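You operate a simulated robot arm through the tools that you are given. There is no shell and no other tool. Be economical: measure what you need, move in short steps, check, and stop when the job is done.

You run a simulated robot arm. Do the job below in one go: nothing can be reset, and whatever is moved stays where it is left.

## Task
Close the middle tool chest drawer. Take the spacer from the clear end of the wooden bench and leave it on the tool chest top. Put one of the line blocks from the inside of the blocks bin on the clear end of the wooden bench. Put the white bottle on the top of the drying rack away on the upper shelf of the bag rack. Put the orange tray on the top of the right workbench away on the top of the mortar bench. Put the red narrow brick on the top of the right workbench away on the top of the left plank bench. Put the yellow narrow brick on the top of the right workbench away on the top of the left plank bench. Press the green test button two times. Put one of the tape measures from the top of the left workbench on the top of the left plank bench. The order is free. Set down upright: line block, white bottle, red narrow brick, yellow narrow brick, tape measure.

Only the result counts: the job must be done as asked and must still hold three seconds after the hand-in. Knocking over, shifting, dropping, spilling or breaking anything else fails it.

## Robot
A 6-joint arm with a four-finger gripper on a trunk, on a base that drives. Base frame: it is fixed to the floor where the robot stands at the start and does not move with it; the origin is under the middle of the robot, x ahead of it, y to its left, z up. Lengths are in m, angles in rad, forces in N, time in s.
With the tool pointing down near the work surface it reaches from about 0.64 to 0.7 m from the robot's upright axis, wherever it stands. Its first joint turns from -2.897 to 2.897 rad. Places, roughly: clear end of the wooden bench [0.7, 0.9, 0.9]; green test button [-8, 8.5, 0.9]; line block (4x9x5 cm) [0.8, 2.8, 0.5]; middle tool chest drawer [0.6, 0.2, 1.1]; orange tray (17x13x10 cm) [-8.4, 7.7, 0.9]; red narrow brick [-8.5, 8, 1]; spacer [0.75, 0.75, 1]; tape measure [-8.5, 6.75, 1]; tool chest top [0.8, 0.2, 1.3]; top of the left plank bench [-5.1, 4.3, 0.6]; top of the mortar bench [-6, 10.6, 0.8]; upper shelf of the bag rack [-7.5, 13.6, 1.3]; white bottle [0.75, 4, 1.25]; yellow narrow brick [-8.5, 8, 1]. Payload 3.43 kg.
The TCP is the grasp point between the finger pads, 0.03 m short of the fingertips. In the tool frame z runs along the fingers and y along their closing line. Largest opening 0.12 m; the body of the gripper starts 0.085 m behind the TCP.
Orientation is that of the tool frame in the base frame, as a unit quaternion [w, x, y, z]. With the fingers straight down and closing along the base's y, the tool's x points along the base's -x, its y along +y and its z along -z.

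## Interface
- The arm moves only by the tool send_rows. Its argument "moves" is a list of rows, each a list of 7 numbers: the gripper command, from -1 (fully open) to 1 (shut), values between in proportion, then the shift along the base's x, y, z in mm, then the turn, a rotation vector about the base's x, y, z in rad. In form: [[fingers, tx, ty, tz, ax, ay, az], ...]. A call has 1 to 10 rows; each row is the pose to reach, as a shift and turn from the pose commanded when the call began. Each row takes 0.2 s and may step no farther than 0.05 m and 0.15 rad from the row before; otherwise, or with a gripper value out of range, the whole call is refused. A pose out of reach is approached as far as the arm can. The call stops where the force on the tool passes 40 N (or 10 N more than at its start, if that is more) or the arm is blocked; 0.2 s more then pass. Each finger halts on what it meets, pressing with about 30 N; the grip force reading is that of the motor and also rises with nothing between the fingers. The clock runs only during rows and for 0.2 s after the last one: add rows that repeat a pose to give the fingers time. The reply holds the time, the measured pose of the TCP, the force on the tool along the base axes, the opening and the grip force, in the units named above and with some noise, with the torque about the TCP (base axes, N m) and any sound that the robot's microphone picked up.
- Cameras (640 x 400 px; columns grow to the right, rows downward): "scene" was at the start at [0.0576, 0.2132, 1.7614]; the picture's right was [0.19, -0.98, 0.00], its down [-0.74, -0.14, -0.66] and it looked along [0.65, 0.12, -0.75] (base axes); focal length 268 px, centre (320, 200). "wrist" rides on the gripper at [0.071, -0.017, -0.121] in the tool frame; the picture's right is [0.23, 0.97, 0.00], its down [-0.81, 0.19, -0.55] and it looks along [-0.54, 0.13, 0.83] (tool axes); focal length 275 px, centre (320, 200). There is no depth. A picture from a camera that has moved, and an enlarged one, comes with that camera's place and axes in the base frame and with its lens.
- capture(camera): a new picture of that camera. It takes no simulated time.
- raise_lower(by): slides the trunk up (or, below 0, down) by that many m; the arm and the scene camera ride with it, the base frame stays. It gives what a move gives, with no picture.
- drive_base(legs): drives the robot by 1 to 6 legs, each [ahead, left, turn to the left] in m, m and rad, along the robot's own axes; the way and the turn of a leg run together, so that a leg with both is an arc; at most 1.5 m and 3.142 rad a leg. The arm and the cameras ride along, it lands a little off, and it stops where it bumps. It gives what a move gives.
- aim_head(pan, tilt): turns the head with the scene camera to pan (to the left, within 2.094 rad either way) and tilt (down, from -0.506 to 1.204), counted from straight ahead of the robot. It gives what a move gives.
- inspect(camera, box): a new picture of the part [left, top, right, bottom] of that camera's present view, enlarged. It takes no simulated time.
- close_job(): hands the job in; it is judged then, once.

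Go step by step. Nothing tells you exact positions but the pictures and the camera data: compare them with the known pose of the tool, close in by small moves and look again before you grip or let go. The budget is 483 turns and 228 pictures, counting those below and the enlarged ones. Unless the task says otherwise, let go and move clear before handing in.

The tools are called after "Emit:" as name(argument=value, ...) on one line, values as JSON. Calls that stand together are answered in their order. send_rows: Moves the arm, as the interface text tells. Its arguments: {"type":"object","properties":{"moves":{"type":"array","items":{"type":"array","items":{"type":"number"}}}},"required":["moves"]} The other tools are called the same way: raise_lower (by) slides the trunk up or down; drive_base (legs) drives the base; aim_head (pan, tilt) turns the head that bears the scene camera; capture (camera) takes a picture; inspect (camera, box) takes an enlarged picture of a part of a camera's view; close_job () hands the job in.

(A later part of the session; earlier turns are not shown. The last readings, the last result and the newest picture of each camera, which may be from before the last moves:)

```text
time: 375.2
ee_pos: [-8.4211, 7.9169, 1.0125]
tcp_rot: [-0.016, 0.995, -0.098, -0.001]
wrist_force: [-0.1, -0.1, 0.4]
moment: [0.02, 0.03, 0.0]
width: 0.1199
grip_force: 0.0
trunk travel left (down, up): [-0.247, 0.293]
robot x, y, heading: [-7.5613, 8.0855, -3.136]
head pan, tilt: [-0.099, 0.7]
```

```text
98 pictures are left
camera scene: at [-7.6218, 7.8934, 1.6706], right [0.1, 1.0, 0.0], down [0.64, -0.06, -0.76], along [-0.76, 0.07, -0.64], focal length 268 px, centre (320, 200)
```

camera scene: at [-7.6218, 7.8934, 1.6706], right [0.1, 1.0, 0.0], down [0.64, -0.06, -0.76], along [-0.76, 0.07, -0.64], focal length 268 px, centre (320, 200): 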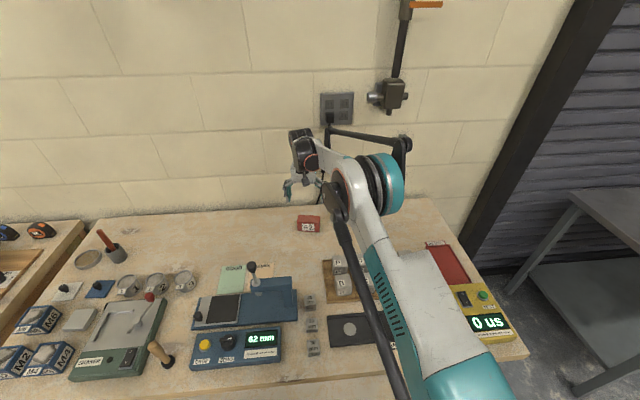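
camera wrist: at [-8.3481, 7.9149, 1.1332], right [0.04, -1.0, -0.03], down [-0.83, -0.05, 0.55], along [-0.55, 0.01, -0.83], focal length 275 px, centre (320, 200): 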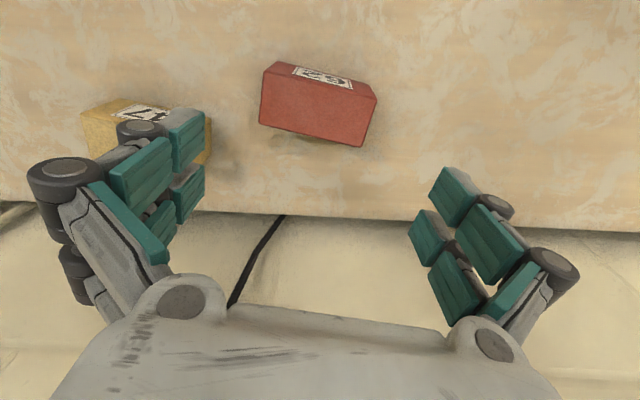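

The brick's middle is at (-8.415, 7.923), length 10 cm. I'll fine-adjust and descend to just above first.

Emit:
send_rows(moves=[[-1, 6, 6, -40, 0, 0, 0], [-1, 6, 6, -80, 0, 0, 0]])

Emit:
capture(camera="wrist")

Emit:
inspect(camera="scene", box=[260, 140, 370, 250])

```text
time: 375.8
ee_pos: [-8.4147, 7.9245, 0.9349]
tcp_rot: [-0.017, 0.995, -0.098, -0.001]
wrist_force: [-0.4, 0.6, -0.4]
moment: [-0.01, 0.03, 0.0]
width: 0.1197
grip_force: 0.1
trunk travel left (down, up): [-0.247, 0.293]
robot x, y, heading: [-7.5583, 8.0863, -3.136]
head pan, tilt: [-0.099, 0.7]
```

```text
97 pictures are left
camera wrist: at [-8.3416, 7.9216, 1.054], right [0.04, -1.0, -0.03], down [-0.83, -0.05, 0.55], along [-0.55, 0.01, -0.83], focal length 275 px, centre (320, 200)
```

wrist: 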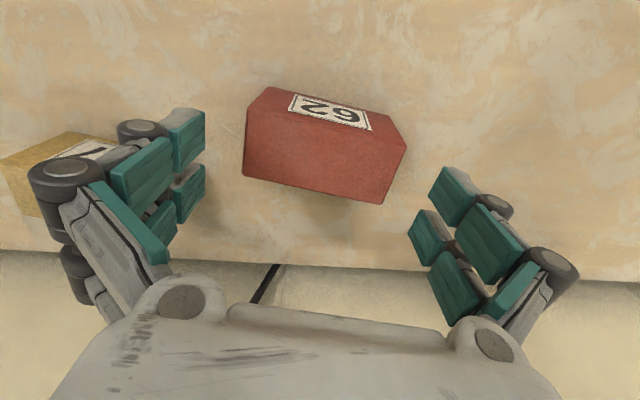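

```text
3.64 times, centred on (315, 195) of scene
camera zoom: at [-7.6225, 7.8934, 1.6705], right [0.1, 1.0, 0.0], down [0.64, -0.06, -0.76], along [-0.76, 0.07, -0.64], focal length 973 px, centre (338, 218)
```

zoom: 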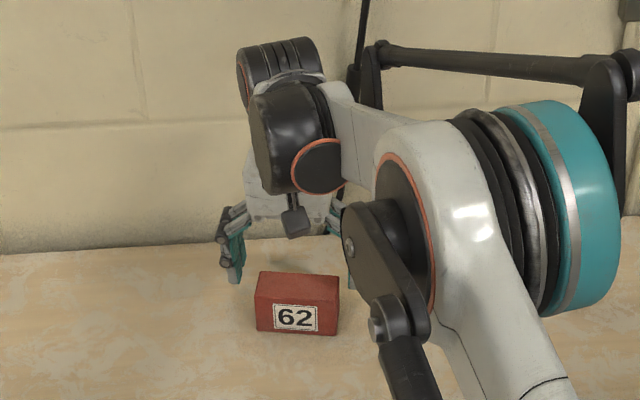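

Emit:
send_rows(moves=[[-1, -2, 0, -25, 0, 0, 0], [-1, -2, 0, -45, 0, 0, 0], [-1, -2, 0, -53, 0, 0, 0]])

Emit:
capture(camera="wrist")

```text
time: 376.6
ee_pos: [-8.4182, 7.9247, 0.8793]
tcp_rot: [-0.017, 0.995, -0.097, 0.0]
wrist_force: [-0.3, 0.3, -0.1]
moment: [0.02, -0.01, 0.01]
width: 0.1199
grip_force: 0.1
trunk travel left (down, up): [-0.247, 0.293]
robot x, y, heading: [-7.5608, 8.0881, -3.141]
head pan, tilt: [-0.099, 0.7]
```

```text
95 pictures are left
camera wrist: at [-8.3444, 7.9226, 0.9995], right [0.04, -1.0, -0.03], down [-0.83, -0.05, 0.55], along [-0.55, 0.01, -0.83], focal length 275 px, centre (320, 200)
```

wrist: 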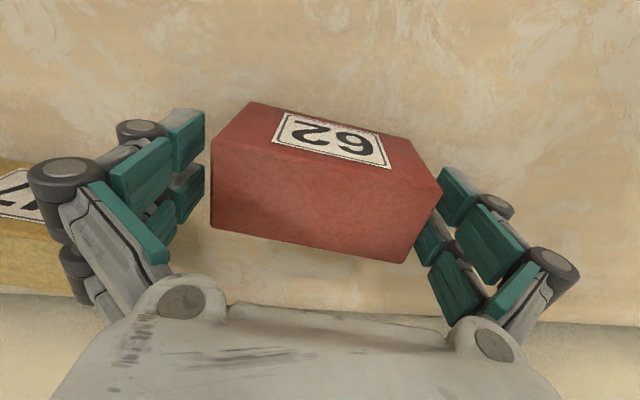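

The brick sits between the fingers. Closing.

Emit:
send_rows(moves=[[-0.7, 0, 0, 0, 0, 0, 0], [-0.3, 0, 0, 0, 0, 0, 0], [1, 0, 0, 0, 0, 0, 0], [1, 0, 0, 0, 0, 0, 0]])

```text
time: 377.6
ee_pos: [-8.4166, 7.9242, 0.8805]
tcp_rot: [-0.017, 0.995, -0.098, -0.001]
wrist_force: [-0.6, 0.9, 3.1]
moment: [-0.33, 0.05, -0.06]
width: 0.0923
grip_force: 29.9
trunk travel left (down, up): [-0.247, 0.293]
robot x, y, heading: [-7.5614, 8.0889, -3.134]
head pan, tilt: [-0.099, 0.7]
```

Emit:
send_rows(moves=[[1, 0, 0, 15, 0, 0, 0], [1, 0, 0, 50, 0, 0, 0], [1, 0, 0, 95, 0, 0, 0], [1, 0, 0, 130, 0, 0, 0]])

Emit:
capture(camera="wrist")

```text
time: 378.6
ee_pos: [-8.4159, 7.9243, 1.0099]
tcp_rot: [-0.017, 0.995, -0.097, 0.0]
wrist_force: [0.6, 0.5, -3.7]
moment: [-0.02, 0.02, -0.02]
width: 0.0921
grip_force: 29.6
trunk travel left (down, up): [-0.247, 0.293]
robot x, y, heading: [-7.555, 8.0893, -3.133]
head pan, tilt: [-0.099, 0.7]
```

```text
94 pictures are left
camera wrist: at [-8.3432, 7.9211, 1.1291], right [0.04, -1.0, -0.03], down [-0.83, -0.05, 0.55], along [-0.55, 0.01, -0.83], focal length 275 px, centre (320, 200)
```

wrist: 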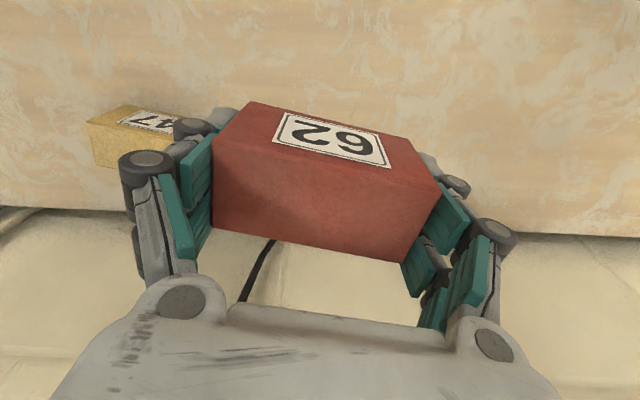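

The red brick is held securely. I'll raise it, back off, and turn to −y to look for the left plank bench near (-5.1, 4.3).

Emit:
raise_lower(by=0.25)

Emit:
drive_base(legs=[[-0.5, 0, 0], [0, 0, 1.571]])

Emit:
aim_head(pan=0.35, tilt=0.3)

Emit:
capture(camera="scene")

```text
time: 381.2
ee_pos: [-8.4168, 7.9228, 1.259]
tcp_rot: [-0.017, 0.995, -0.097, -0.001]
wrist_force: [-0.4, 0.9, -3.8]
moment: [-0.02, 0.03, 0.01]
width: 0.0921
grip_force: 29.9
trunk travel left (down, up): [-0.497, 0.043]
robot x, y, heading: [-7.5599, 8.0851, -3.14]
head pan, tilt: [-0.099, 0.7]
```

```text
time: 388.0
ee_pos: [-6.8931, 7.2305, 1.2585]
tcp_rot: [-0.012, 0.771, 0.636, -0.012]
wrist_force: [0.2, -0.4, -4.0]
moment: [-0.05, 0.0, -0.01]
width: 0.092
grip_force: 30.4
trunk travel left (down, up): [-0.497, 0.043]
robot x, y, heading: [-7.0579, 8.0896, -1.565]
head pan, tilt: [-0.099, 0.7]
```

```text
time: 388.9
ee_pos: [-6.8933, 7.2317, 1.2598]
tcp_rot: [-0.011, 0.772, 0.636, -0.011]
wrist_force: [0.2, -0.7, -3.2]
moment: [-0.03, 0.0, 0.0]
width: 0.0919
grip_force: 29.9
trunk travel left (down, up): [-0.497, 0.043]
robot x, y, heading: [-7.0593, 8.0871, -1.566]
head pan, tilt: [0.351, 0.3]
```

```text
93 pictures are left
camera scene: at [-6.8246, 8.0202, 1.9565], right [-0.94, -0.35, 0.0], down [-0.1, 0.28, -0.95], along [0.33, -0.9, -0.3], focal length 268 px, centre (320, 200)
```

scene: 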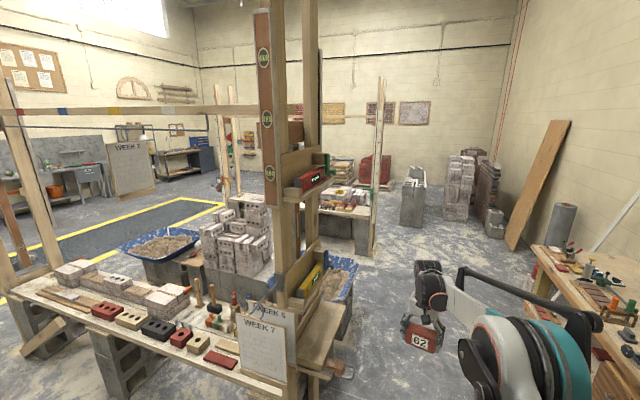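

The left plank bench is the farther plank setup, around x −6.4…−4, y≈4.3. I'll drive down the lane to see it closer.

Emit:
drive_base(legs=[[1.3, -0.1, 0], [1.2, 0, 0]])

Emit:
aim_head(pan=0.7, tilt=0.5)

Emit:
capture(camera="scene")

```text
time: 401.1
ee_pos: [-6.9893, 4.7274, 1.2585]
tcp_rot: [-0.011, 0.771, 0.637, -0.012]
wrist_force: [-0.4, 0.0, -3.5]
moment: [0.02, 0.0, 0.01]
width: 0.0917
grip_force: 30.1
trunk travel left (down, up): [-0.497, 0.043]
robot x, y, heading: [-7.1554, 5.5831, -1.56]
head pan, tilt: [0.351, 0.3]
```

```text
time: 401.9
ee_pos: [-6.9901, 4.7271, 1.2583]
tcp_rot: [-0.012, 0.771, 0.637, -0.012]
wrist_force: [-0.1, -0.1, -3.9]
moment: [0.02, 0.03, 0.0]
width: 0.0919
grip_force: 29.9
trunk travel left (down, up): [-0.497, 0.043]
robot x, y, heading: [-7.1576, 5.5822, -1.561]
head pan, tilt: [0.7, 0.499]
```

```text
92 pictures are left
camera scene: at [-6.8971, 5.5348, 1.9382], right [-0.76, -0.65, 0.0], down [-0.31, 0.36, -0.88], along [0.57, -0.67, -0.48], focal length 268 px, centre (320, 200)
```

scene: 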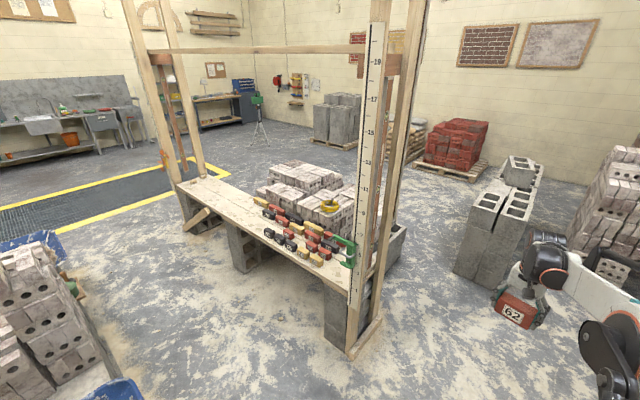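

The plank has a free stretch on its far (east) part around x −5.1…−4.4. I'll enter the corridor north of it facing east, so the arm clears the posts; first turn and check the corridor.

Emit:
inspect(camera="scene", box=[160, 150, 380, 310])

Emit:
drive_base(legs=[[0, 0, 1.56], [0, -0.5, 0]])

Emit:
aim_head(pan=0.1, tilt=0.45)

Emit:
capture(camera="scene")

```text
2.50 times, centred on (270, 230) of scene
camera zoom: at [-6.8971, 5.5348, 1.9382], right [-0.76, -0.65, 0.0], down [-0.31, 0.36, -0.88], along [0.57, -0.67, -0.48], focal length 669 px, centre (445, 125)
```

zoom: 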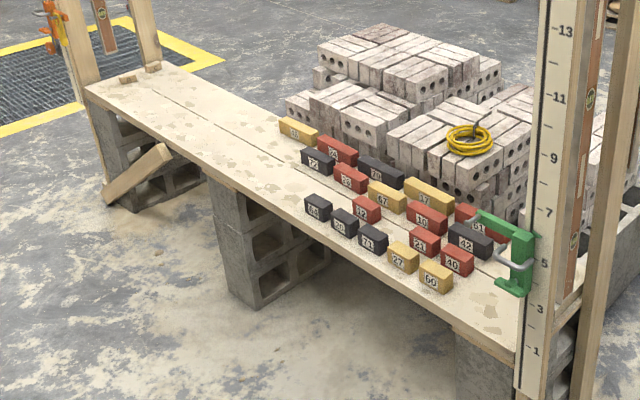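

```text
time: 408.7
ee_pos: [-6.2985, 5.2395, 1.2589]
tcp_rot: [0.001, 0.1, 0.995, -0.017]
wrist_force: [0.5, -0.9, -4.7]
moment: [0.04, -0.01, 0.01]
width: 0.0916
grip_force: 29.8
trunk travel left (down, up): [-0.497, 0.043]
robot x, y, heading: [-7.1591, 5.082, -0.0]
head pan, tilt: [0.7, 0.499]
```

```text
time: 409.7
ee_pos: [-6.2996, 5.2409, 1.2603]
tcp_rot: [0.0, 0.1, 0.995, -0.017]
wrist_force: [0.8, 0.1, -4.0]
moment: [0.01, -0.01, -0.01]
width: 0.092
grip_force: 30.3
trunk travel left (down, up): [-0.497, 0.043]
robot x, y, heading: [-7.1558, 5.079, 0.003]
head pan, tilt: [0.099, 0.45]
```

```text
90 pictures are left
camera scene: at [-7.0845, 5.2885, 1.9427], right [0.1, -0.99, 0.0], down [-0.43, -0.04, -0.9], along [0.9, 0.09, -0.44], focal length 268 px, centre (320, 200)
```

scene: 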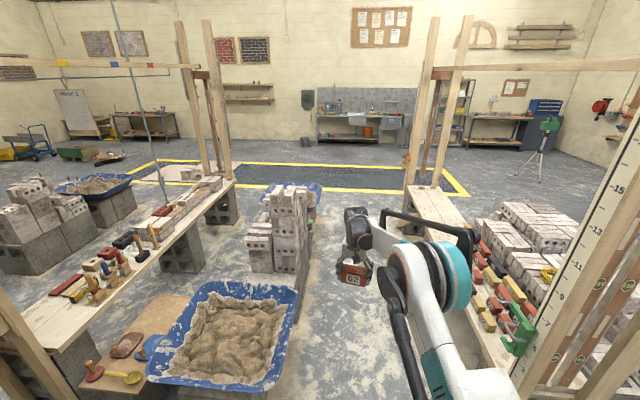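

The corridor (y 4.55–5.55) is clear. I'll drive east to x≈−4.88 and turn right to face the plank.

Emit:
drive_base(legs=[[1.2, 0, 0], [1.08, 0, 0], [0, 0, -1.571]])

Emit:
aim_head(pan=-0.1, tilt=0.8)

Emit:
capture(camera="scene")

Emit:
capture(camera="wrist")

```text
time: 424.7
ee_pos: [-4.7406, 4.2288, 1.259]
tcp_rot: [-0.012, 0.774, 0.633, -0.012]
wrist_force: [0.0, 0.1, -4.8]
moment: [-0.01, -0.05, -0.01]
width: 0.0917
grip_force: 30.1
trunk travel left (down, up): [-0.497, 0.043]
robot x, y, heading: [-4.9012, 5.0876, -1.569]
head pan, tilt: [0.099, 0.45]
```

```text
time: 425.5
ee_pos: [-4.7408, 4.2293, 1.2597]
tcp_rot: [-0.011, 0.774, 0.633, -0.011]
wrist_force: [0.4, -1.4, -3.1]
moment: [0.02, 0.02, -0.01]
width: 0.0918
grip_force: 30.0
trunk travel left (down, up): [-0.497, 0.043]
robot x, y, heading: [-4.8997, 5.086, -1.573]
head pan, tilt: [-0.099, 0.799]
```

```text
89 pictures are left
camera scene: at [-4.7072, 5.0245, 1.9123], right [-0.99, 0.1, 0.0], down [0.07, 0.71, -0.7], along [-0.07, -0.69, -0.72], focal length 268 px, centre (320, 200)
```

scene: 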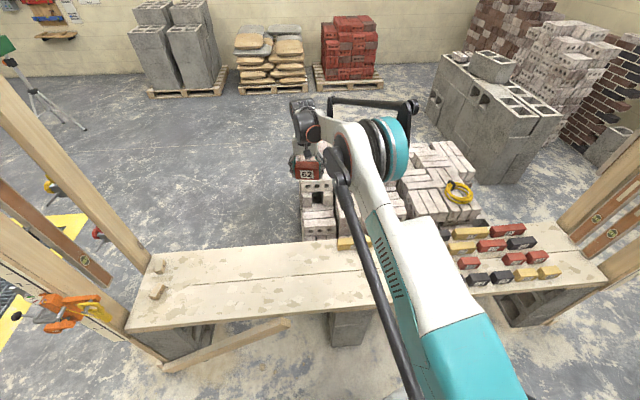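

```text
88 pictures are left
camera wrist: at [-4.7393, 4.3006, 1.3785], right [1.0, 0.03, -0.03], down [0.05, -0.83, 0.55], along [-0.01, -0.55, -0.83], focal length 275 px, centre (320, 200)
```

wrist: 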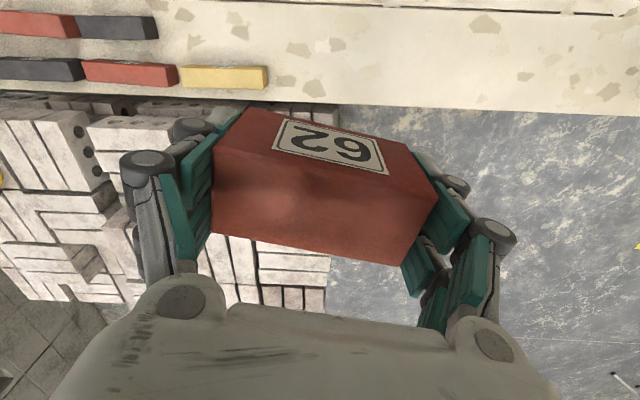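

I'm facing the free end of the plank (y 4.09–4.47). I'll put the red brick at about (-4.67, 4.29); lowering the trunk first.

Emit:
send_rows(moves=[[1, 35, 30, 0, 0, 0, 0], [1, 70, 60, 0, 0, 0, 0]])

Emit:
raise_lower(by=-0.4)

Emit:
capture(camera="wrist")

Emit:
capture(camera="scene")

```text
time: 426.1
ee_pos: [-4.6693, 4.2913, 1.2585]
tcp_rot: [-0.012, 0.774, 0.633, -0.012]
wrist_force: [-0.2, -0.2, -3.3]
moment: [-0.01, -0.03, -0.01]
width: 0.0917
grip_force: 29.8
trunk travel left (down, up): [-0.497, 0.043]
robot x, y, heading: [-4.9016, 5.0885, -1.573]
head pan, tilt: [-0.099, 0.799]
```

```text
time: 430.0
ee_pos: [-4.6713, 4.2904, 0.8572]
tcp_rot: [-0.012, 0.774, 0.633, -0.012]
wrist_force: [0.4, -0.2, -3.4]
moment: [-0.02, -0.02, 0.02]
width: 0.0917
grip_force: 30.2
trunk travel left (down, up): [-0.097, 0.443]
robot x, y, heading: [-4.9029, 5.0858, -1.571]
head pan, tilt: [-0.099, 0.799]
```

```text
87 pictures are left
camera wrist: at [-4.6686, 4.3624, 0.978], right [1.0, 0.03, -0.03], down [0.05, -0.83, 0.55], along [-0.01, -0.55, -0.83], focal length 275 px, centre (320, 200)
```

wrist: 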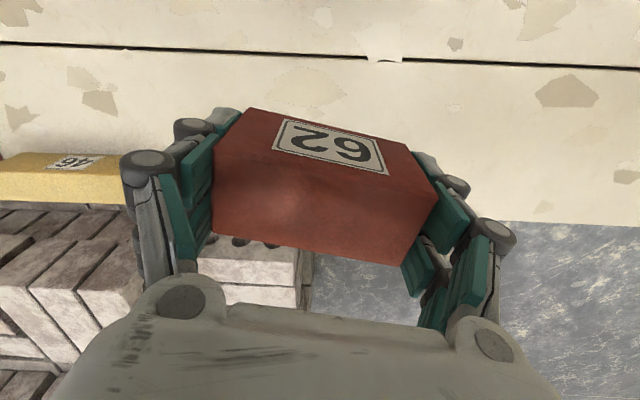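

```text
86 pictures are left
camera scene: at [-4.7072, 5.0249, 1.5123], right [-0.99, 0.1, 0.0], down [0.07, 0.71, -0.7], along [-0.07, -0.69, -0.72], focal length 268 px, centre (320, 200)
```

scene: 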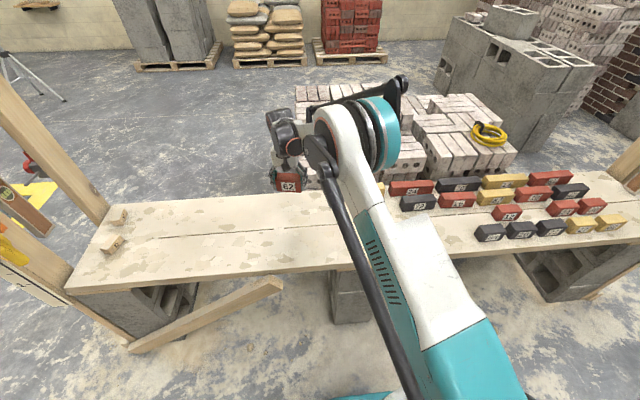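

I'll shift to y≈4.225, the middle of the southern board, and go lower.

Emit:
raise_lower(by=-0.09)

Emit:
send_rows(moves=[[1, 0, -30, -20, 0, 0, 0], [1, 0, -65, -45, 0, 0, 0], [1, 0, -65, -75, 0, 0, 0], [1, 0, -65, -100, 0, 0, 0]])

Emit:
capture(camera="wrist")

Emit:
inspect(camera="scene", box=[200, 140, 400, 290])

```text
time: 431.2
ee_pos: [-4.6701, 4.291, 0.768]
tcp_rot: [-0.011, 0.773, 0.634, -0.012]
wrist_force: [0.3, 0.3, -4.1]
moment: [0.0, -0.01, 0.0]
width: 0.0918
grip_force: 29.9
trunk travel left (down, up): [-0.007, 0.533]
robot x, y, heading: [-4.8992, 5.0855, -1.572]
head pan, tilt: [-0.099, 0.799]
```

```text
time: 432.2
ee_pos: [-4.6716, 4.2252, 0.6696]
tcp_rot: [-0.011, 0.774, 0.632, -0.013]
wrist_force: [-0.8, -3.3, 10.1]
moment: [0.06, -0.69, -0.22]
width: 0.0917
grip_force: 29.9
trunk travel left (down, up): [-0.007, 0.533]
robot x, y, heading: [-4.8979, 5.0906, -1.568]
head pan, tilt: [-0.099, 0.799]
```

```text
85 pictures are left
camera wrist: at [-4.6696, 4.2978, 0.79], right [1.0, 0.03, -0.03], down [0.04, -0.83, 0.55], along [-0.01, -0.55, -0.83], focal length 275 px, centre (320, 200)
```

wrist: 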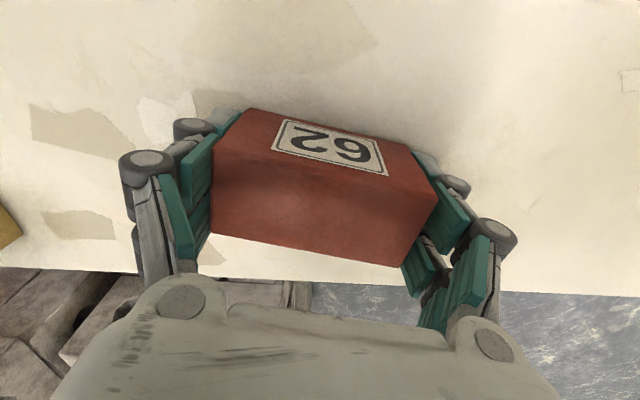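

```text
2.67 times, centred on (300, 215) of scene
camera zoom: at [-4.7076, 5.0258, 1.4226], right [-0.99, 0.1, 0.0], down [0.07, 0.71, -0.7], along [-0.07, -0.69, -0.72], focal length 713 px, centre (373, 160)
```

zoom: 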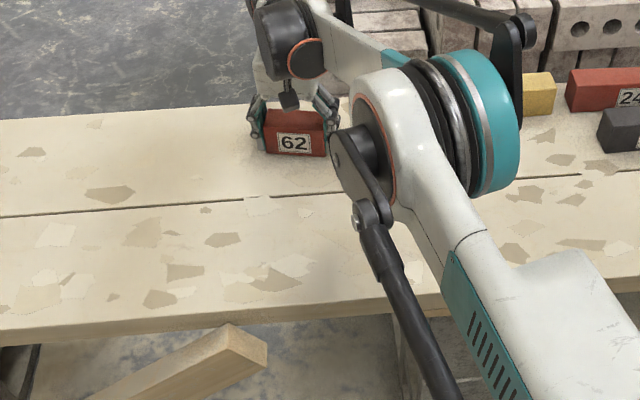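

The brick has touched the plank (z≈0.635). I'll settle it 1 mm more, open wide, and rise.

Emit:
send_rows(moves=[[1, 0, 0, -1, 0, 0, 0], [0.0, 0, 0, -1, 0, 0, 0], [-0.85, 0, 0, 0, 0, 0, 0], [-0.95, 0, 0, 0, 0, 0, 0], [-0.95, 0, 0, 20, 0, 0, 0], [-0.95, 0, 0, 60, 0, 0, 0], [-0.95, 0, 0, 100, 0, 0, 0], [-0.95, 0, 0, 140, 0, 0, 0]])

Emit:
capture(camera="wrist")

```text
time: 434.0
ee_pos: [-4.6686, 4.2251, 0.8091]
tcp_rot: [-0.012, 0.774, 0.633, -0.012]
wrist_force: [0.5, -1.0, 0.5]
moment: [0.03, 0.01, 0.03]
width: 0.1173
grip_force: 0.1
trunk travel left (down, up): [-0.007, 0.533]
robot x, y, heading: [-4.8987, 5.088, -1.571]
head pan, tilt: [-0.099, 0.799]
```

```text
83 pictures are left
camera wrist: at [-4.6685, 4.297, 0.9281], right [1.0, 0.03, -0.03], down [0.05, -0.83, 0.55], along [-0.01, -0.55, -0.83], focal length 275 px, centre (320, 200)
```

wrist: 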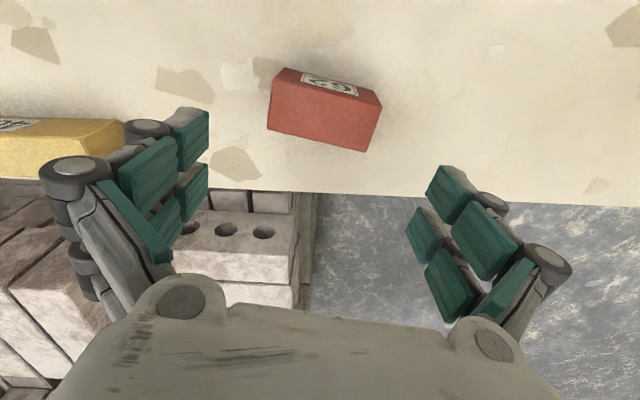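

The red brick is on the plank. Now back for the yellow one along the reverse route.

Emit:
raise_lower(by=0.4)

Emit:
drive_base(legs=[[0, 0, 1.571], [-1.2, 0, 0], [-1.07, 0, 0], [0, 0, -1.571], [-1.5, 0, 0], [-1.5, 0, 0]])

```text
time: 437.8
ee_pos: [-4.6703, 4.2256, 1.2083]
tcp_rot: [-0.012, 0.774, 0.633, -0.012]
wrist_force: [0.7, 0.1, 0.3]
moment: [-0.01, 0.04, 0.0]
width: 0.1169
grip_force: 0.0
trunk travel left (down, up): [-0.407, 0.133]
robot x, y, heading: [-4.9039, 5.0905, -1.571]
head pan, tilt: [-0.099, 0.799]
```

```text
time: 470.8
ee_pos: [-6.9425, 7.3137, 1.209]
tcp_rot: [-0.012, 0.764, 0.645, -0.012]
wrist_force: [0.3, 0.7, -0.4]
moment: [-0.02, 0.0, -0.01]
width: 0.1171
grip_force: 0.1
trunk travel left (down, up): [-0.407, 0.133]
robot x, y, heading: [-7.201, 8.1697, -1.533]
head pan, tilt: [-0.099, 0.799]
```

Emit:
drive_base(legs=[[0, 0, -1.605], [0.2, -0.14, 0]])

Emit:
capture(camera="wrist")

```text
time: 476.5
ee_pos: [-8.2658, 8.093, 1.2083]
tcp_rot: [-0.017, 0.994, -0.106, 0.0]
wrist_force: [-0.3, 0.5, -0.7]
moment: [-0.03, -0.01, -0.02]
width: 0.1171
grip_force: 0.1
trunk travel left (down, up): [-0.407, 0.133]
robot x, y, heading: [-7.4001, 8.3084, 3.132]
head pan, tilt: [-0.099, 0.799]
```

```text
82 pictures are left
camera wrist: at [-8.1937, 8.0891, 1.3274], right [0.02, -1.0, -0.03], down [-0.84, -0.03, 0.55], along [-0.55, 0.02, -0.84], focal length 275 px, centre (320, 200)
```

wrist: 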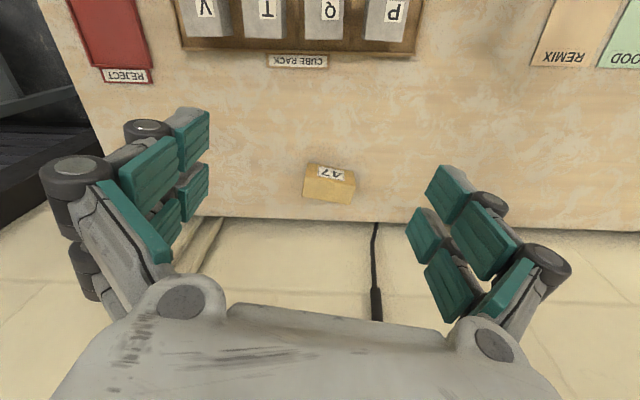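

Emit:
drive_base(legs=[[0.155, 0, 0]])

Emit:
send_rows(moves=[[-1, -18, -3, -10, 0, 0, 0], [-1, -34, -6, -20, 0, 0, 0]])

Emit:
raise_lower(by=-0.17)

Emit:
capture(camera="wrist")

```text
time: 477.9
ee_pos: [-8.4227, 8.0957, 1.2061]
tcp_rot: [-0.018, 0.994, -0.108, -0.001]
wrist_force: [-0.2, 0.2, -0.2]
moment: [0.01, -0.07, 0.04]
width: 0.117
grip_force: 0.2
trunk travel left (down, up): [-0.407, 0.133]
robot x, y, heading: [-7.5536, 8.3132, 3.123]
head pan, tilt: [-0.099, 0.799]
```

```text
time: 478.5
ee_pos: [-8.4509, 8.0899, 1.1889]
tcp_rot: [-0.017, 0.994, -0.106, -0.001]
wrist_force: [-0.2, -0.8, -0.2]
moment: [0.0, -0.02, 0.0]
width: 0.1201
grip_force: 0.0
out of reach, approached as far as the arm can: row 2
trunk travel left (down, up): [-0.407, 0.133]
robot x, y, heading: [-7.5562, 8.3151, 3.129]
head pan, tilt: [-0.099, 0.799]
```

```text
time: 480.4
ee_pos: [-8.451, 8.0911, 1.0183]
tcp_rot: [-0.016, 0.994, -0.108, -0.002]
wrist_force: [0.4, 0.3, -0.1]
moment: [0.0, -0.01, -0.01]
width: 0.1199
grip_force: 0.0
trunk travel left (down, up): [-0.237, 0.303]
robot x, y, heading: [-7.5523, 8.3122, 3.131]
head pan, tilt: [-0.099, 0.799]
```

```text
81 pictures are left
camera wrist: at [-8.3781, 8.087, 1.1383], right [0.02, -1.0, -0.03], down [-0.83, -0.03, 0.55], along [-0.55, 0.02, -0.83], focal length 275 px, centre (320, 200)
```

wrist: 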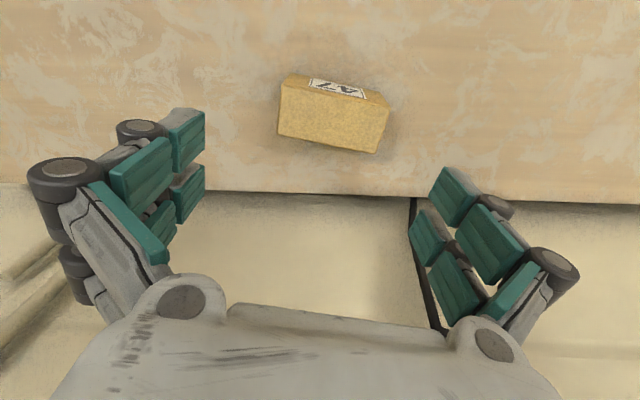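

I'll reduce the arm's sideways offset so it reaches better: arm +y while the base shifts −y by the same amount.

Emit:
drive_base(legs=[[0, 0.19, 0.01]])

Emit:
send_rows(moves=[[-1, 0, 45, 0, 0, 0, 0], [-1, 0, 90, 0, 0, 0, 0], [-1, 0, 135, 0, 0, 0, 0], [-1, 0, 180, 0, 0, 0, 0]])

```text
time: 481.9
ee_pos: [-8.4484, 7.8918, 1.0187]
tcp_rot: [-0.016, 0.995, -0.101, -0.002]
wrist_force: [-0.8, 0.0, 0.2]
moment: [0.02, -0.01, -0.03]
width: 0.12
grip_force: 0.0
trunk travel left (down, up): [-0.237, 0.303]
robot x, y, heading: [-7.5579, 8.1243, 3.135]
head pan, tilt: [-0.099, 0.799]
```

```text
time: 482.9
ee_pos: [-8.4477, 8.0729, 1.0175]
tcp_rot: [-0.016, 0.995, -0.099, -0.002]
wrist_force: [0.2, 0.8, -0.7]
moment: [0.01, -0.01, -0.02]
width: 0.1203
grip_force: 0.1
trunk travel left (down, up): [-0.237, 0.303]
robot x, y, heading: [-7.5568, 8.1266, 3.141]
head pan, tilt: [-0.099, 0.799]
```

Now descend towards the yellow brick at (-8.456, 8.083).

Emit:
send_rows(moves=[[-1, -8, 10, -40, 0, 0, 0], [-1, -8, 10, -80, 0, 0, 0]])

Emit:
capture(camera="wrist")

```text
time: 483.5
ee_pos: [-8.4592, 8.0846, 0.9369]
tcp_rot: [-0.016, 0.995, -0.1, -0.002]
wrist_force: [0.5, 0.3, -0.1]
moment: [-0.01, 0.01, -0.02]
width: 0.12
grip_force: 0.0
trunk travel left (down, up): [-0.237, 0.303]
robot x, y, heading: [-7.556, 8.1261, 3.139]
head pan, tilt: [-0.099, 0.799]
```

```text
80 pictures are left
camera wrist: at [-8.3851, 8.0808, 1.0567], right [0.03, -1.0, -0.03], down [-0.83, -0.04, 0.55], along [-0.55, 0.01, -0.83], focal length 275 px, centre (320, 200)
```

wrist: 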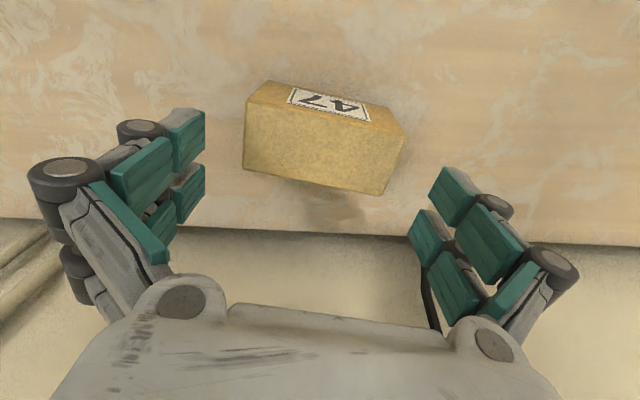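

Emit:
send_rows(moves=[[-1, 3, -1, -25, 0, 0, 0], [-1, 3, -1, -45, 0, 0, 0], [-1, 3, -1, -56, 0, 0, 0], [-0.6, 3, -1, -56, 0, 0, 0], [-0.2, 3, -1, -56, 0, 0, 0], [1, 3, -1, -56, 0, 0, 0], [1, 3, -1, -56, 0, 0, 0]])

Emit:
capture(camera="wrist")

```text
time: 485.1
ee_pos: [-8.4451, 8.0823, 0.8871]
tcp_rot: [-0.016, 0.995, -0.1, -0.003]
wrist_force: [-0.6, 1.1, 3.8]
moment: [-0.28, 0.11, -0.03]
width: 0.0921
grip_force: 29.3
out of reach, approached as far as the arm can: row 2, 3, 4, 5, 6, 7
trunk travel left (down, up): [-0.237, 0.303]
robot x, y, heading: [-7.5572, 8.1285, 3.141]
head pan, tilt: [-0.099, 0.799]
```

```text
79 pictures are left
camera wrist: at [-8.3721, 8.0791, 1.0059], right [0.03, -1.0, -0.03], down [-0.83, -0.04, 0.55], along [-0.55, 0.01, -0.83], focal length 275 px, centre (320, 200)
```

wrist: 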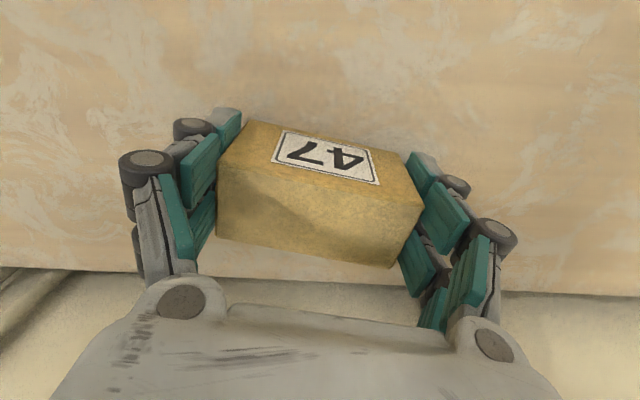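

Gripped, slightly off centre but firmly. I'll lift with the trunk, since the arm is near its reach limit.

Emit:
raise_lower(by=0.35)

Emit:
capture(camera="wrist")

```text
time: 488.2
ee_pos: [-8.4463, 8.0821, 1.1879]
tcp_rot: [-0.016, 0.995, -0.1, -0.003]
wrist_force: [-0.6, 0.1, -4.7]
moment: [-0.02, -0.04, 0.02]
width: 0.0918
grip_force: 30.1
out of reach, approached as far as the arm can: row 1
trunk travel left (down, up): [-0.54, 0.0]
robot x, y, heading: [-7.5575, 8.1247, 3.137]
head pan, tilt: [-0.099, 0.799]
```

```text
78 pictures are left
camera wrist: at [-8.3728, 8.0789, 1.3084], right [0.03, -1.0, -0.03], down [-0.83, -0.04, 0.55], along [-0.55, 0.01, -0.83], focal length 275 px, centre (320, 200)
```

wrist: 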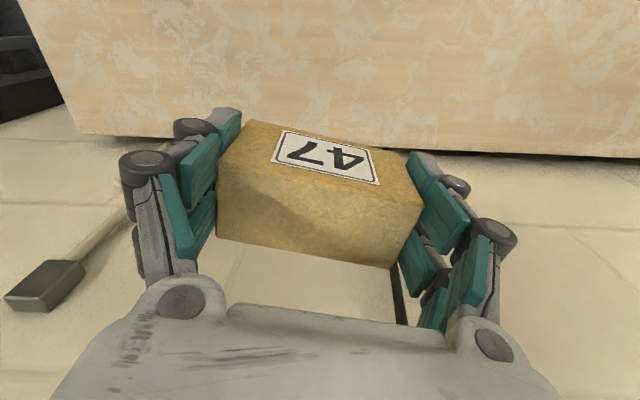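

Emit:
drive_base(legs=[[-0.5, 0, 0], [0, 0, 1.571], [1.3, -0.1, 0], [1.24, 0, 0], [0, 0, 1.571], [0, -0.5, 0]])

```text
time: 513.2
ee_pos: [-6.3226, 5.1248, 1.1902]
tcp_rot: [0.003, 0.11, 0.994, -0.016]
wrist_force: [-0.3, -0.4, -4.1]
moment: [0.03, 0.03, 0.02]
width: 0.0918
grip_force: 29.7
trunk travel left (down, up): [-0.54, 0.0]
robot x, y, heading: [-7.2149, 5.102, -0.021]
head pan, tilt: [-0.099, 0.799]
```

Emit:
drive_base(legs=[[1.2, 0.02, 0.02], [1.08, 0, 0], [0, 0, -1.571]])

Emit:
capture(camera="scene")

```text
time: 528.2
ee_pos: [-4.979, 4.1576, 1.19]
tcp_rot: [-0.01, 0.799, 0.602, -0.013]
wrist_force: [-0.5, -0.4, -3.4]
moment: [0.05, -0.03, 0.03]
width: 0.0917
grip_force: 30.5
trunk travel left (down, up): [-0.54, 0.0]
robot x, y, heading: [-4.9531, 5.0447, -1.655]
head pan, tilt: [-0.099, 0.799]
```

```text
77 pictures are left
camera scene: at [-4.7677, 4.9697, 1.9555], right [-0.98, 0.18, 0.0], down [0.13, 0.71, -0.7], along [-0.12, -0.69, -0.72], focal length 268 px, centre (320, 200)
```

scene: 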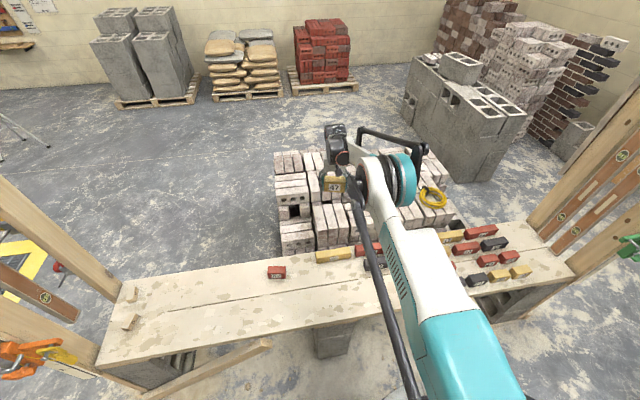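

Emit:
drive_base(legs=[[-0.085, 0.45, 0.085]])

Emit:
raise_lower(by=-0.33)

Emit:
capture(camera="wrist")

Emit:
capture(camera="scene")

```text
time: 531.0
ee_pos: [-4.4493, 4.2266, 1.1892]
tcp_rot: [-0.009, 0.773, 0.635, -0.014]
wrist_force: [0.1, 0.6, -4.1]
moment: [0.08, 0.05, 0.02]
width: 0.0916
grip_force: 29.6
trunk travel left (down, up): [-0.54, 0.0]
robot x, y, heading: [-4.4964, 5.1185, -1.569]
head pan, tilt: [-0.099, 0.799]
```

```text
time: 534.2
ee_pos: [-4.4513, 4.2273, 0.8582]
tcp_rot: [-0.01, 0.774, 0.634, -0.014]
wrist_force: [0.1, 0.2, -3.9]
moment: [0.04, 0.01, 0.01]
width: 0.0919
grip_force: 30.1
trunk travel left (down, up): [-0.21, 0.33]
robot x, y, heading: [-4.5014, 5.119, -1.563]
head pan, tilt: [-0.099, 0.799]
```

```text
76 pictures are left
camera wrist: at [-4.4503, 4.3001, 0.9788], right [1.0, 0.04, -0.03], down [0.05, -0.83, 0.55], along [-0.01, -0.55, -0.83], focal length 275 px, centre (320, 200)
```

wrist: 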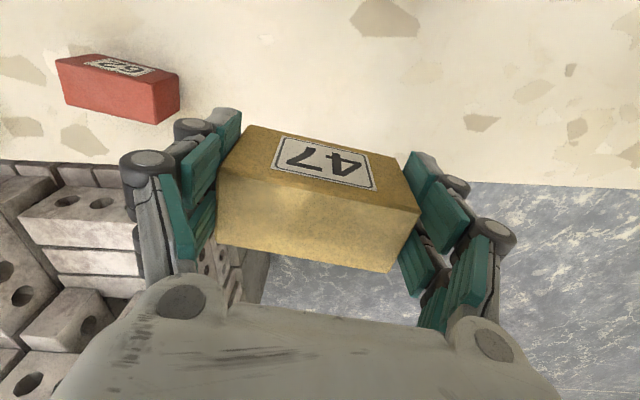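

```text
75 pictures are left
camera scene: at [-4.3076, 5.0539, 1.6256], right [-1.0, 0.1, 0.0], down [0.07, 0.71, -0.7], along [-0.07, -0.69, -0.72], focal length 268 px, centre (320, 200)
```

scene: 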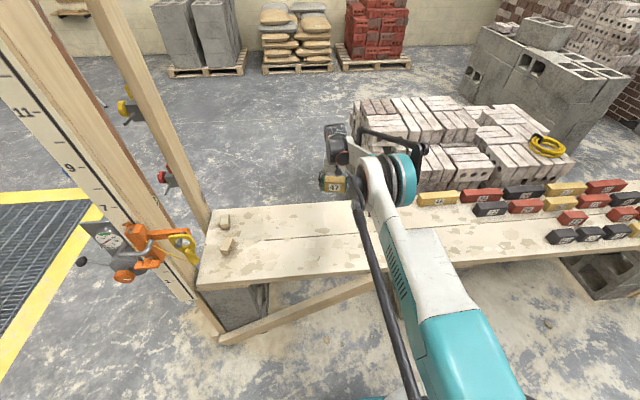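

Emit:
raise_lower(by=-0.16)

Emit:
send_rows(moves=[[1, 0, 0, -6, 0, 0, 0], [1, 0, 0, -12, 0, 0, 0], [1, 0, 0, -16, 0, 0, 0]])

```text
time: 536.1
ee_pos: [-4.4511, 4.2276, 0.6986]
tcp_rot: [-0.009, 0.773, 0.634, -0.014]
wrist_force: [-0.5, -0.9, -4.1]
moment: [0.03, 0.02, -0.01]
width: 0.0916
grip_force: 30.0
trunk travel left (down, up): [-0.05, 0.49]
robot x, y, heading: [-4.499, 5.1183, -1.569]
head pan, tilt: [-0.099, 0.799]
```

```text
time: 536.9
ee_pos: [-4.4521, 4.2338, 0.686]
tcp_rot: [-0.01, 0.773, 0.634, -0.013]
wrist_force: [-0.7, 0.8, -2.8]
moment: [0.03, -0.03, -0.03]
width: 0.0917
grip_force: 29.8
out of reach, approached as far as the arm can: row 2, 3
trunk travel left (down, up): [-0.05, 0.49]
robot x, y, heading: [-4.5021, 5.1164, -1.573]
head pan, tilt: [-0.099, 0.799]
```

The arm is at its limit, so I'll finish lowering with the trunk.

Emit:
raise_lower(by=-0.008)

```text
time: 537.5
ee_pos: [-4.4521, 4.2329, 0.6786]
tcp_rot: [-0.01, 0.773, 0.634, -0.013]
wrist_force: [0.6, -1.1, -4.5]
moment: [0.04, -0.05, -0.03]
width: 0.0917
grip_force: 30.1
trunk travel left (down, up): [-0.042, 0.498]
robot x, y, heading: [-4.4982, 5.1213, -1.564]
head pan, tilt: [-0.099, 0.799]
```

Emit:
raise_lower(by=-0.003)

```text
time: 538.0
ee_pos: [-4.4514, 4.2347, 0.6764]
tcp_rot: [-0.009, 0.773, 0.634, -0.014]
wrist_force: [1.0, -4.7, 12.1]
moment: [-0.14, -0.78, -0.22]
width: 0.0919
grip_force: 29.5
trunk travel left (down, up): [-0.039, 0.501]
robot x, y, heading: [-4.502, 5.1159, -1.567]
head pan, tilt: [-0.099, 0.799]
```

Contact. I'll open here and lift with the trunk.

Emit:
send_rows(moves=[[0.3, 0, 0, 0, 0, 0, 0], [-0.4, 0, 0, 0, 0, 0, 0], [-0.95, 0, 0, 0, 0, 0, 0], [-0.95, 0, 0, 0, 0, 0, 0]])

Emit:
raise_lower(by=0.12)

Emit:
capture(camera="wrist")

```text
time: 539.0
ee_pos: [-4.452, 4.2346, 0.6758]
tcp_rot: [-0.009, 0.773, 0.634, -0.013]
wrist_force: [0.5, -0.4, -0.6]
moment: [0.02, 0.0, 0.01]
width: 0.1169
grip_force: 0.0
trunk travel left (down, up): [-0.039, 0.501]
robot x, y, heading: [-4.5003, 5.118, -1.571]
head pan, tilt: [-0.099, 0.799]
```

```text
time: 540.5
ee_pos: [-4.4529, 4.2343, 0.7955]
tcp_rot: [-0.009, 0.773, 0.634, -0.014]
wrist_force: [-0.3, 0.0, 0.8]
moment: [0.04, 0.0, 0.0]
width: 0.117
grip_force: 0.0
trunk travel left (down, up): [-0.159, 0.381]
robot x, y, heading: [-4.5004, 5.1184, -1.572]
head pan, tilt: [-0.099, 0.799]
```

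```text
74 pictures are left
camera wrist: at [-4.4508, 4.3066, 0.9145], right [1.0, 0.04, -0.03], down [0.05, -0.83, 0.55], along [-0.01, -0.56, -0.83], focal length 275 px, centre (320, 200)
```

wrist: 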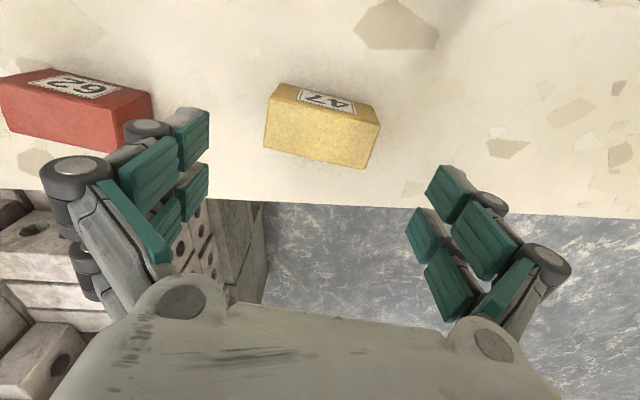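

The yellow brick is on the plank beside the red one. Last: a tape measure from the left workbench; I'll retrace the route and look.

Emit:
raise_lower(by=0.38)

Emit:
drive_base(legs=[[0, -0.45, 0], [0, 0, 1.571], [-1.2, 0, 0], [-1.1, 0, 0], [0, 0, -1.571], [-1.2, 0, 0]])

Emit:
aim_head(pan=-1.4, tilt=0.65)

Emit:
capture(camera="scene")

```text
time: 544.1
ee_pos: [-4.4513, 4.2333, 1.1757]
tcp_rot: [-0.009, 0.773, 0.634, -0.014]
wrist_force: [-1.2, 0.7, 0.2]
moment: [-0.05, -0.01, -0.03]
width: 0.117
grip_force: 0.1
trunk travel left (down, up): [-0.539, 0.001]
robot x, y, heading: [-4.4982, 5.1128, -1.573]
head pan, tilt: [-0.099, 0.799]
```

```text
time: 571.0
ee_pos: [-7.163, 5.5341, 1.1755]
tcp_rot: [-0.01, 0.817, 0.576, -0.013]
wrist_force: [-0.3, 0.6, 0.2]
moment: [-0.02, 0.0, 0.02]
width: 0.117
grip_force: 0.0
trunk travel left (down, up): [-0.539, 0.001]
robot x, y, heading: [-7.0879, 6.4151, -1.716]
head pan, tilt: [-0.099, 0.799]
```

```text
time: 572.5
ee_pos: [-7.163, 5.5337, 1.1749]
tcp_rot: [-0.01, 0.817, 0.576, -0.013]
wrist_force: [0.3, 0.3, 0.8]
moment: [0.01, 0.01, 0.0]
width: 0.1169
grip_force: 0.3
trunk travel left (down, up): [-0.539, 0.001]
robot x, y, heading: [-7.0878, 6.4111, -1.713]
head pan, tilt: [-1.4, 0.649]
```

```text
73 pictures are left
camera scene: at [-6.97, 6.4001, 1.9671], right [-0.03, 1.0, 0.0], down [0.6, 0.02, -0.8], along [-0.8, -0.02, -0.6], focal length 268 px, centre (320, 200)
```

scene: 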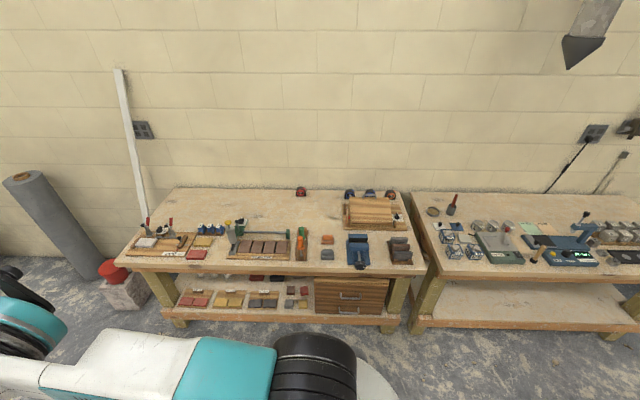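

Emit:
inspect(camera="scene", box=[230, 170, 430, 280])

```text
3.20 times, centred on (330, 225) of scene
camera zoom: at [-6.97, 6.4001, 1.9671], right [-0.03, 1.0, 0.0], down [0.6, 0.02, -0.8], along [-0.8, -0.02, -0.6], focal length 856 px, centre (288, 120)
```

zoom: 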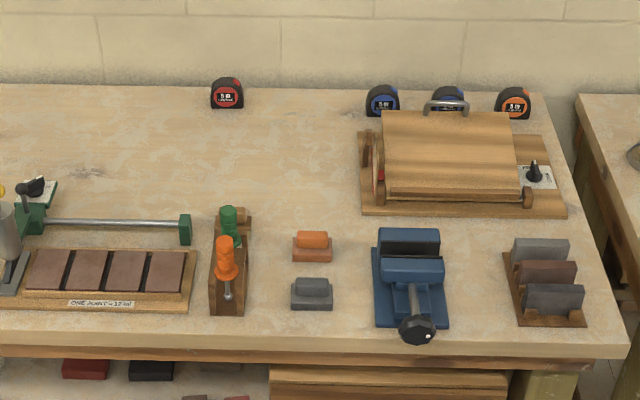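

The red tape measure near (-8.505, 6.227) stands alone by the wall. I'll face it and approach.

Emit:
drive_base(legs=[[0, 0, -1.43], [0.3, 0.13, 0]])

Emit:
send_rows(moves=[[-1, 0, 0, 0, 0, 0.14, 0.0], [-1, 0, 0, 0, 0, 0.28, 0.0], [-1, 0, 0, 0, 0, 0.4, 0.0]])

Emit:
capture(camera="wrist")

```text
time: 578.1
ee_pos: [-8.2649, 6.2234, 1.174]
tcp_rot: [-0.017, 0.995, -0.095, -0.003]
wrist_force: [0.4, -0.4, -0.8]
moment: [0.01, 0.01, -0.01]
width: 0.1171
grip_force: 0.1
trunk travel left (down, up): [-0.539, 0.001]
robot x, y, heading: [-7.3808, 6.2803, -3.131]
head pan, tilt: [-1.4, 0.649]
```

```text
time: 578.9
ee_pos: [-8.263, 6.2246, 1.1768]
tcp_rot: [0.003, 0.975, -0.096, -0.202]
wrist_force: [-1.2, -0.2, 0.3]
moment: [-0.04, -0.01, 0.03]
width: 0.1202
grip_force: 0.0
trunk travel left (down, up): [-0.539, 0.001]
robot x, y, heading: [-7.3787, 6.2807, -3.131]
head pan, tilt: [-1.4, 0.649]
```

```text
71 pictures are left
camera wrist: at [-8.1485, 6.2224, 1.2574], right [0.03, -1.0, -0.05], down [-0.55, -0.05, 0.84], along [-0.84, 0.0, -0.55], focal length 275 px, centre (320, 200)
```

wrist: 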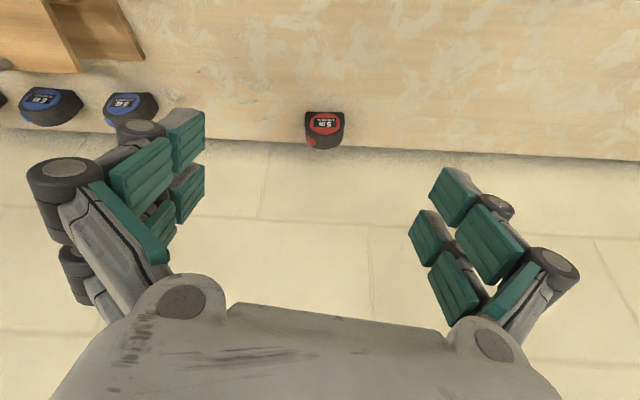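

Emit:
inspect(camera="wrist", box=[270, 80, 390, 170])

```text
4.44 times, centred on (330, 125) of wrist
camera zoom: at [-8.1485, 6.2224, 1.2574], right [0.03, -1.0, -0.05], down [-0.55, -0.05, 0.84], along [-0.84, 0.0, -0.55], focal length 1224 px, centre (276, 533)
```

zoom: 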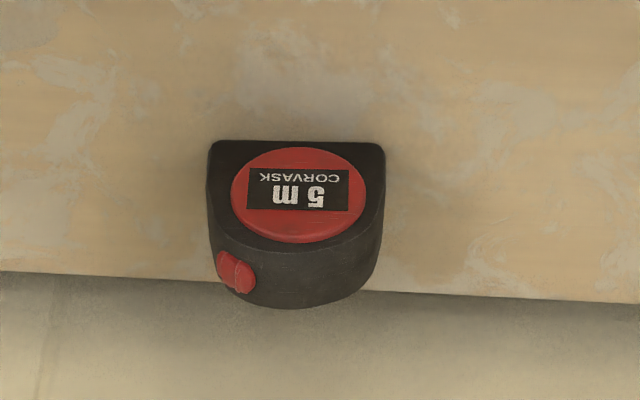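

The tape is 7.2 cm wide, 6 cm high and 3.5 cm thick, centred at (-8.50, 6.215). I'll square the hand up and close in.

Emit:
drive_base(legs=[[0.17, 0, 0]])

Emit:
send_rows(moves=[[-1, -15, -4, 0, 0, 0, 0.1], [-1, -30, -9, 0, 0, 0, 0.195]])

Emit:
raise_lower(by=-0.2)

Emit:
capture(camera="wrist")

```text
time: 580.3
ee_pos: [-8.4312, 6.2234, 1.1742]
tcp_rot: [0.003, 0.975, -0.096, -0.201]
wrist_force: [-0.1, 0.0, -0.7]
moment: [-0.01, -0.04, -0.03]
width: 0.1199
grip_force: 0.0
trunk travel left (down, up): [-0.539, 0.001]
robot x, y, heading: [-7.5519, 6.2741, -3.136]
head pan, tilt: [-1.4, 0.649]
```

```text
time: 580.9
ee_pos: [-8.4593, 6.2129, 1.1761]
tcp_rot: [0.023, 0.98, 0.001, -0.199]
wrist_force: [0.0, -0.9, -0.5]
moment: [-0.01, 0.01, -0.01]
width: 0.1199
grip_force: 0.1
trunk travel left (down, up): [-0.539, 0.001]
robot x, y, heading: [-7.5486, 6.2744, -3.136]
head pan, tilt: [-1.4, 0.649]
```

```text
time: 583.1
ee_pos: [-8.4596, 6.2128, 0.9754]
tcp_rot: [0.023, 0.98, -0.001, -0.2]
wrist_force: [0.0, -0.4, 0.3]
moment: [-0.02, -0.01, -0.01]
width: 0.12
grip_force: 0.1
trunk travel left (down, up): [-0.339, 0.201]
robot x, y, heading: [-7.5481, 6.2758, -3.13]
head pan, tilt: [-1.4, 0.649]
```

```text
69 pictures are left
camera wrist: at [-8.3477, 6.2332, 1.0567], right [0.22, -0.97, -0.05], down [-0.53, -0.16, 0.83], along [-0.82, -0.16, -0.55], focal length 275 px, centre (320, 200)
```

wrist: 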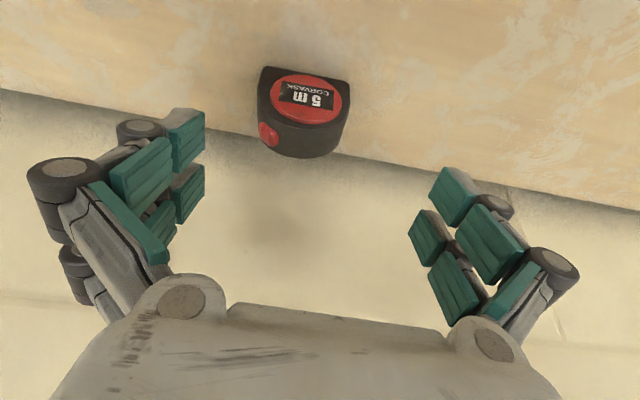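

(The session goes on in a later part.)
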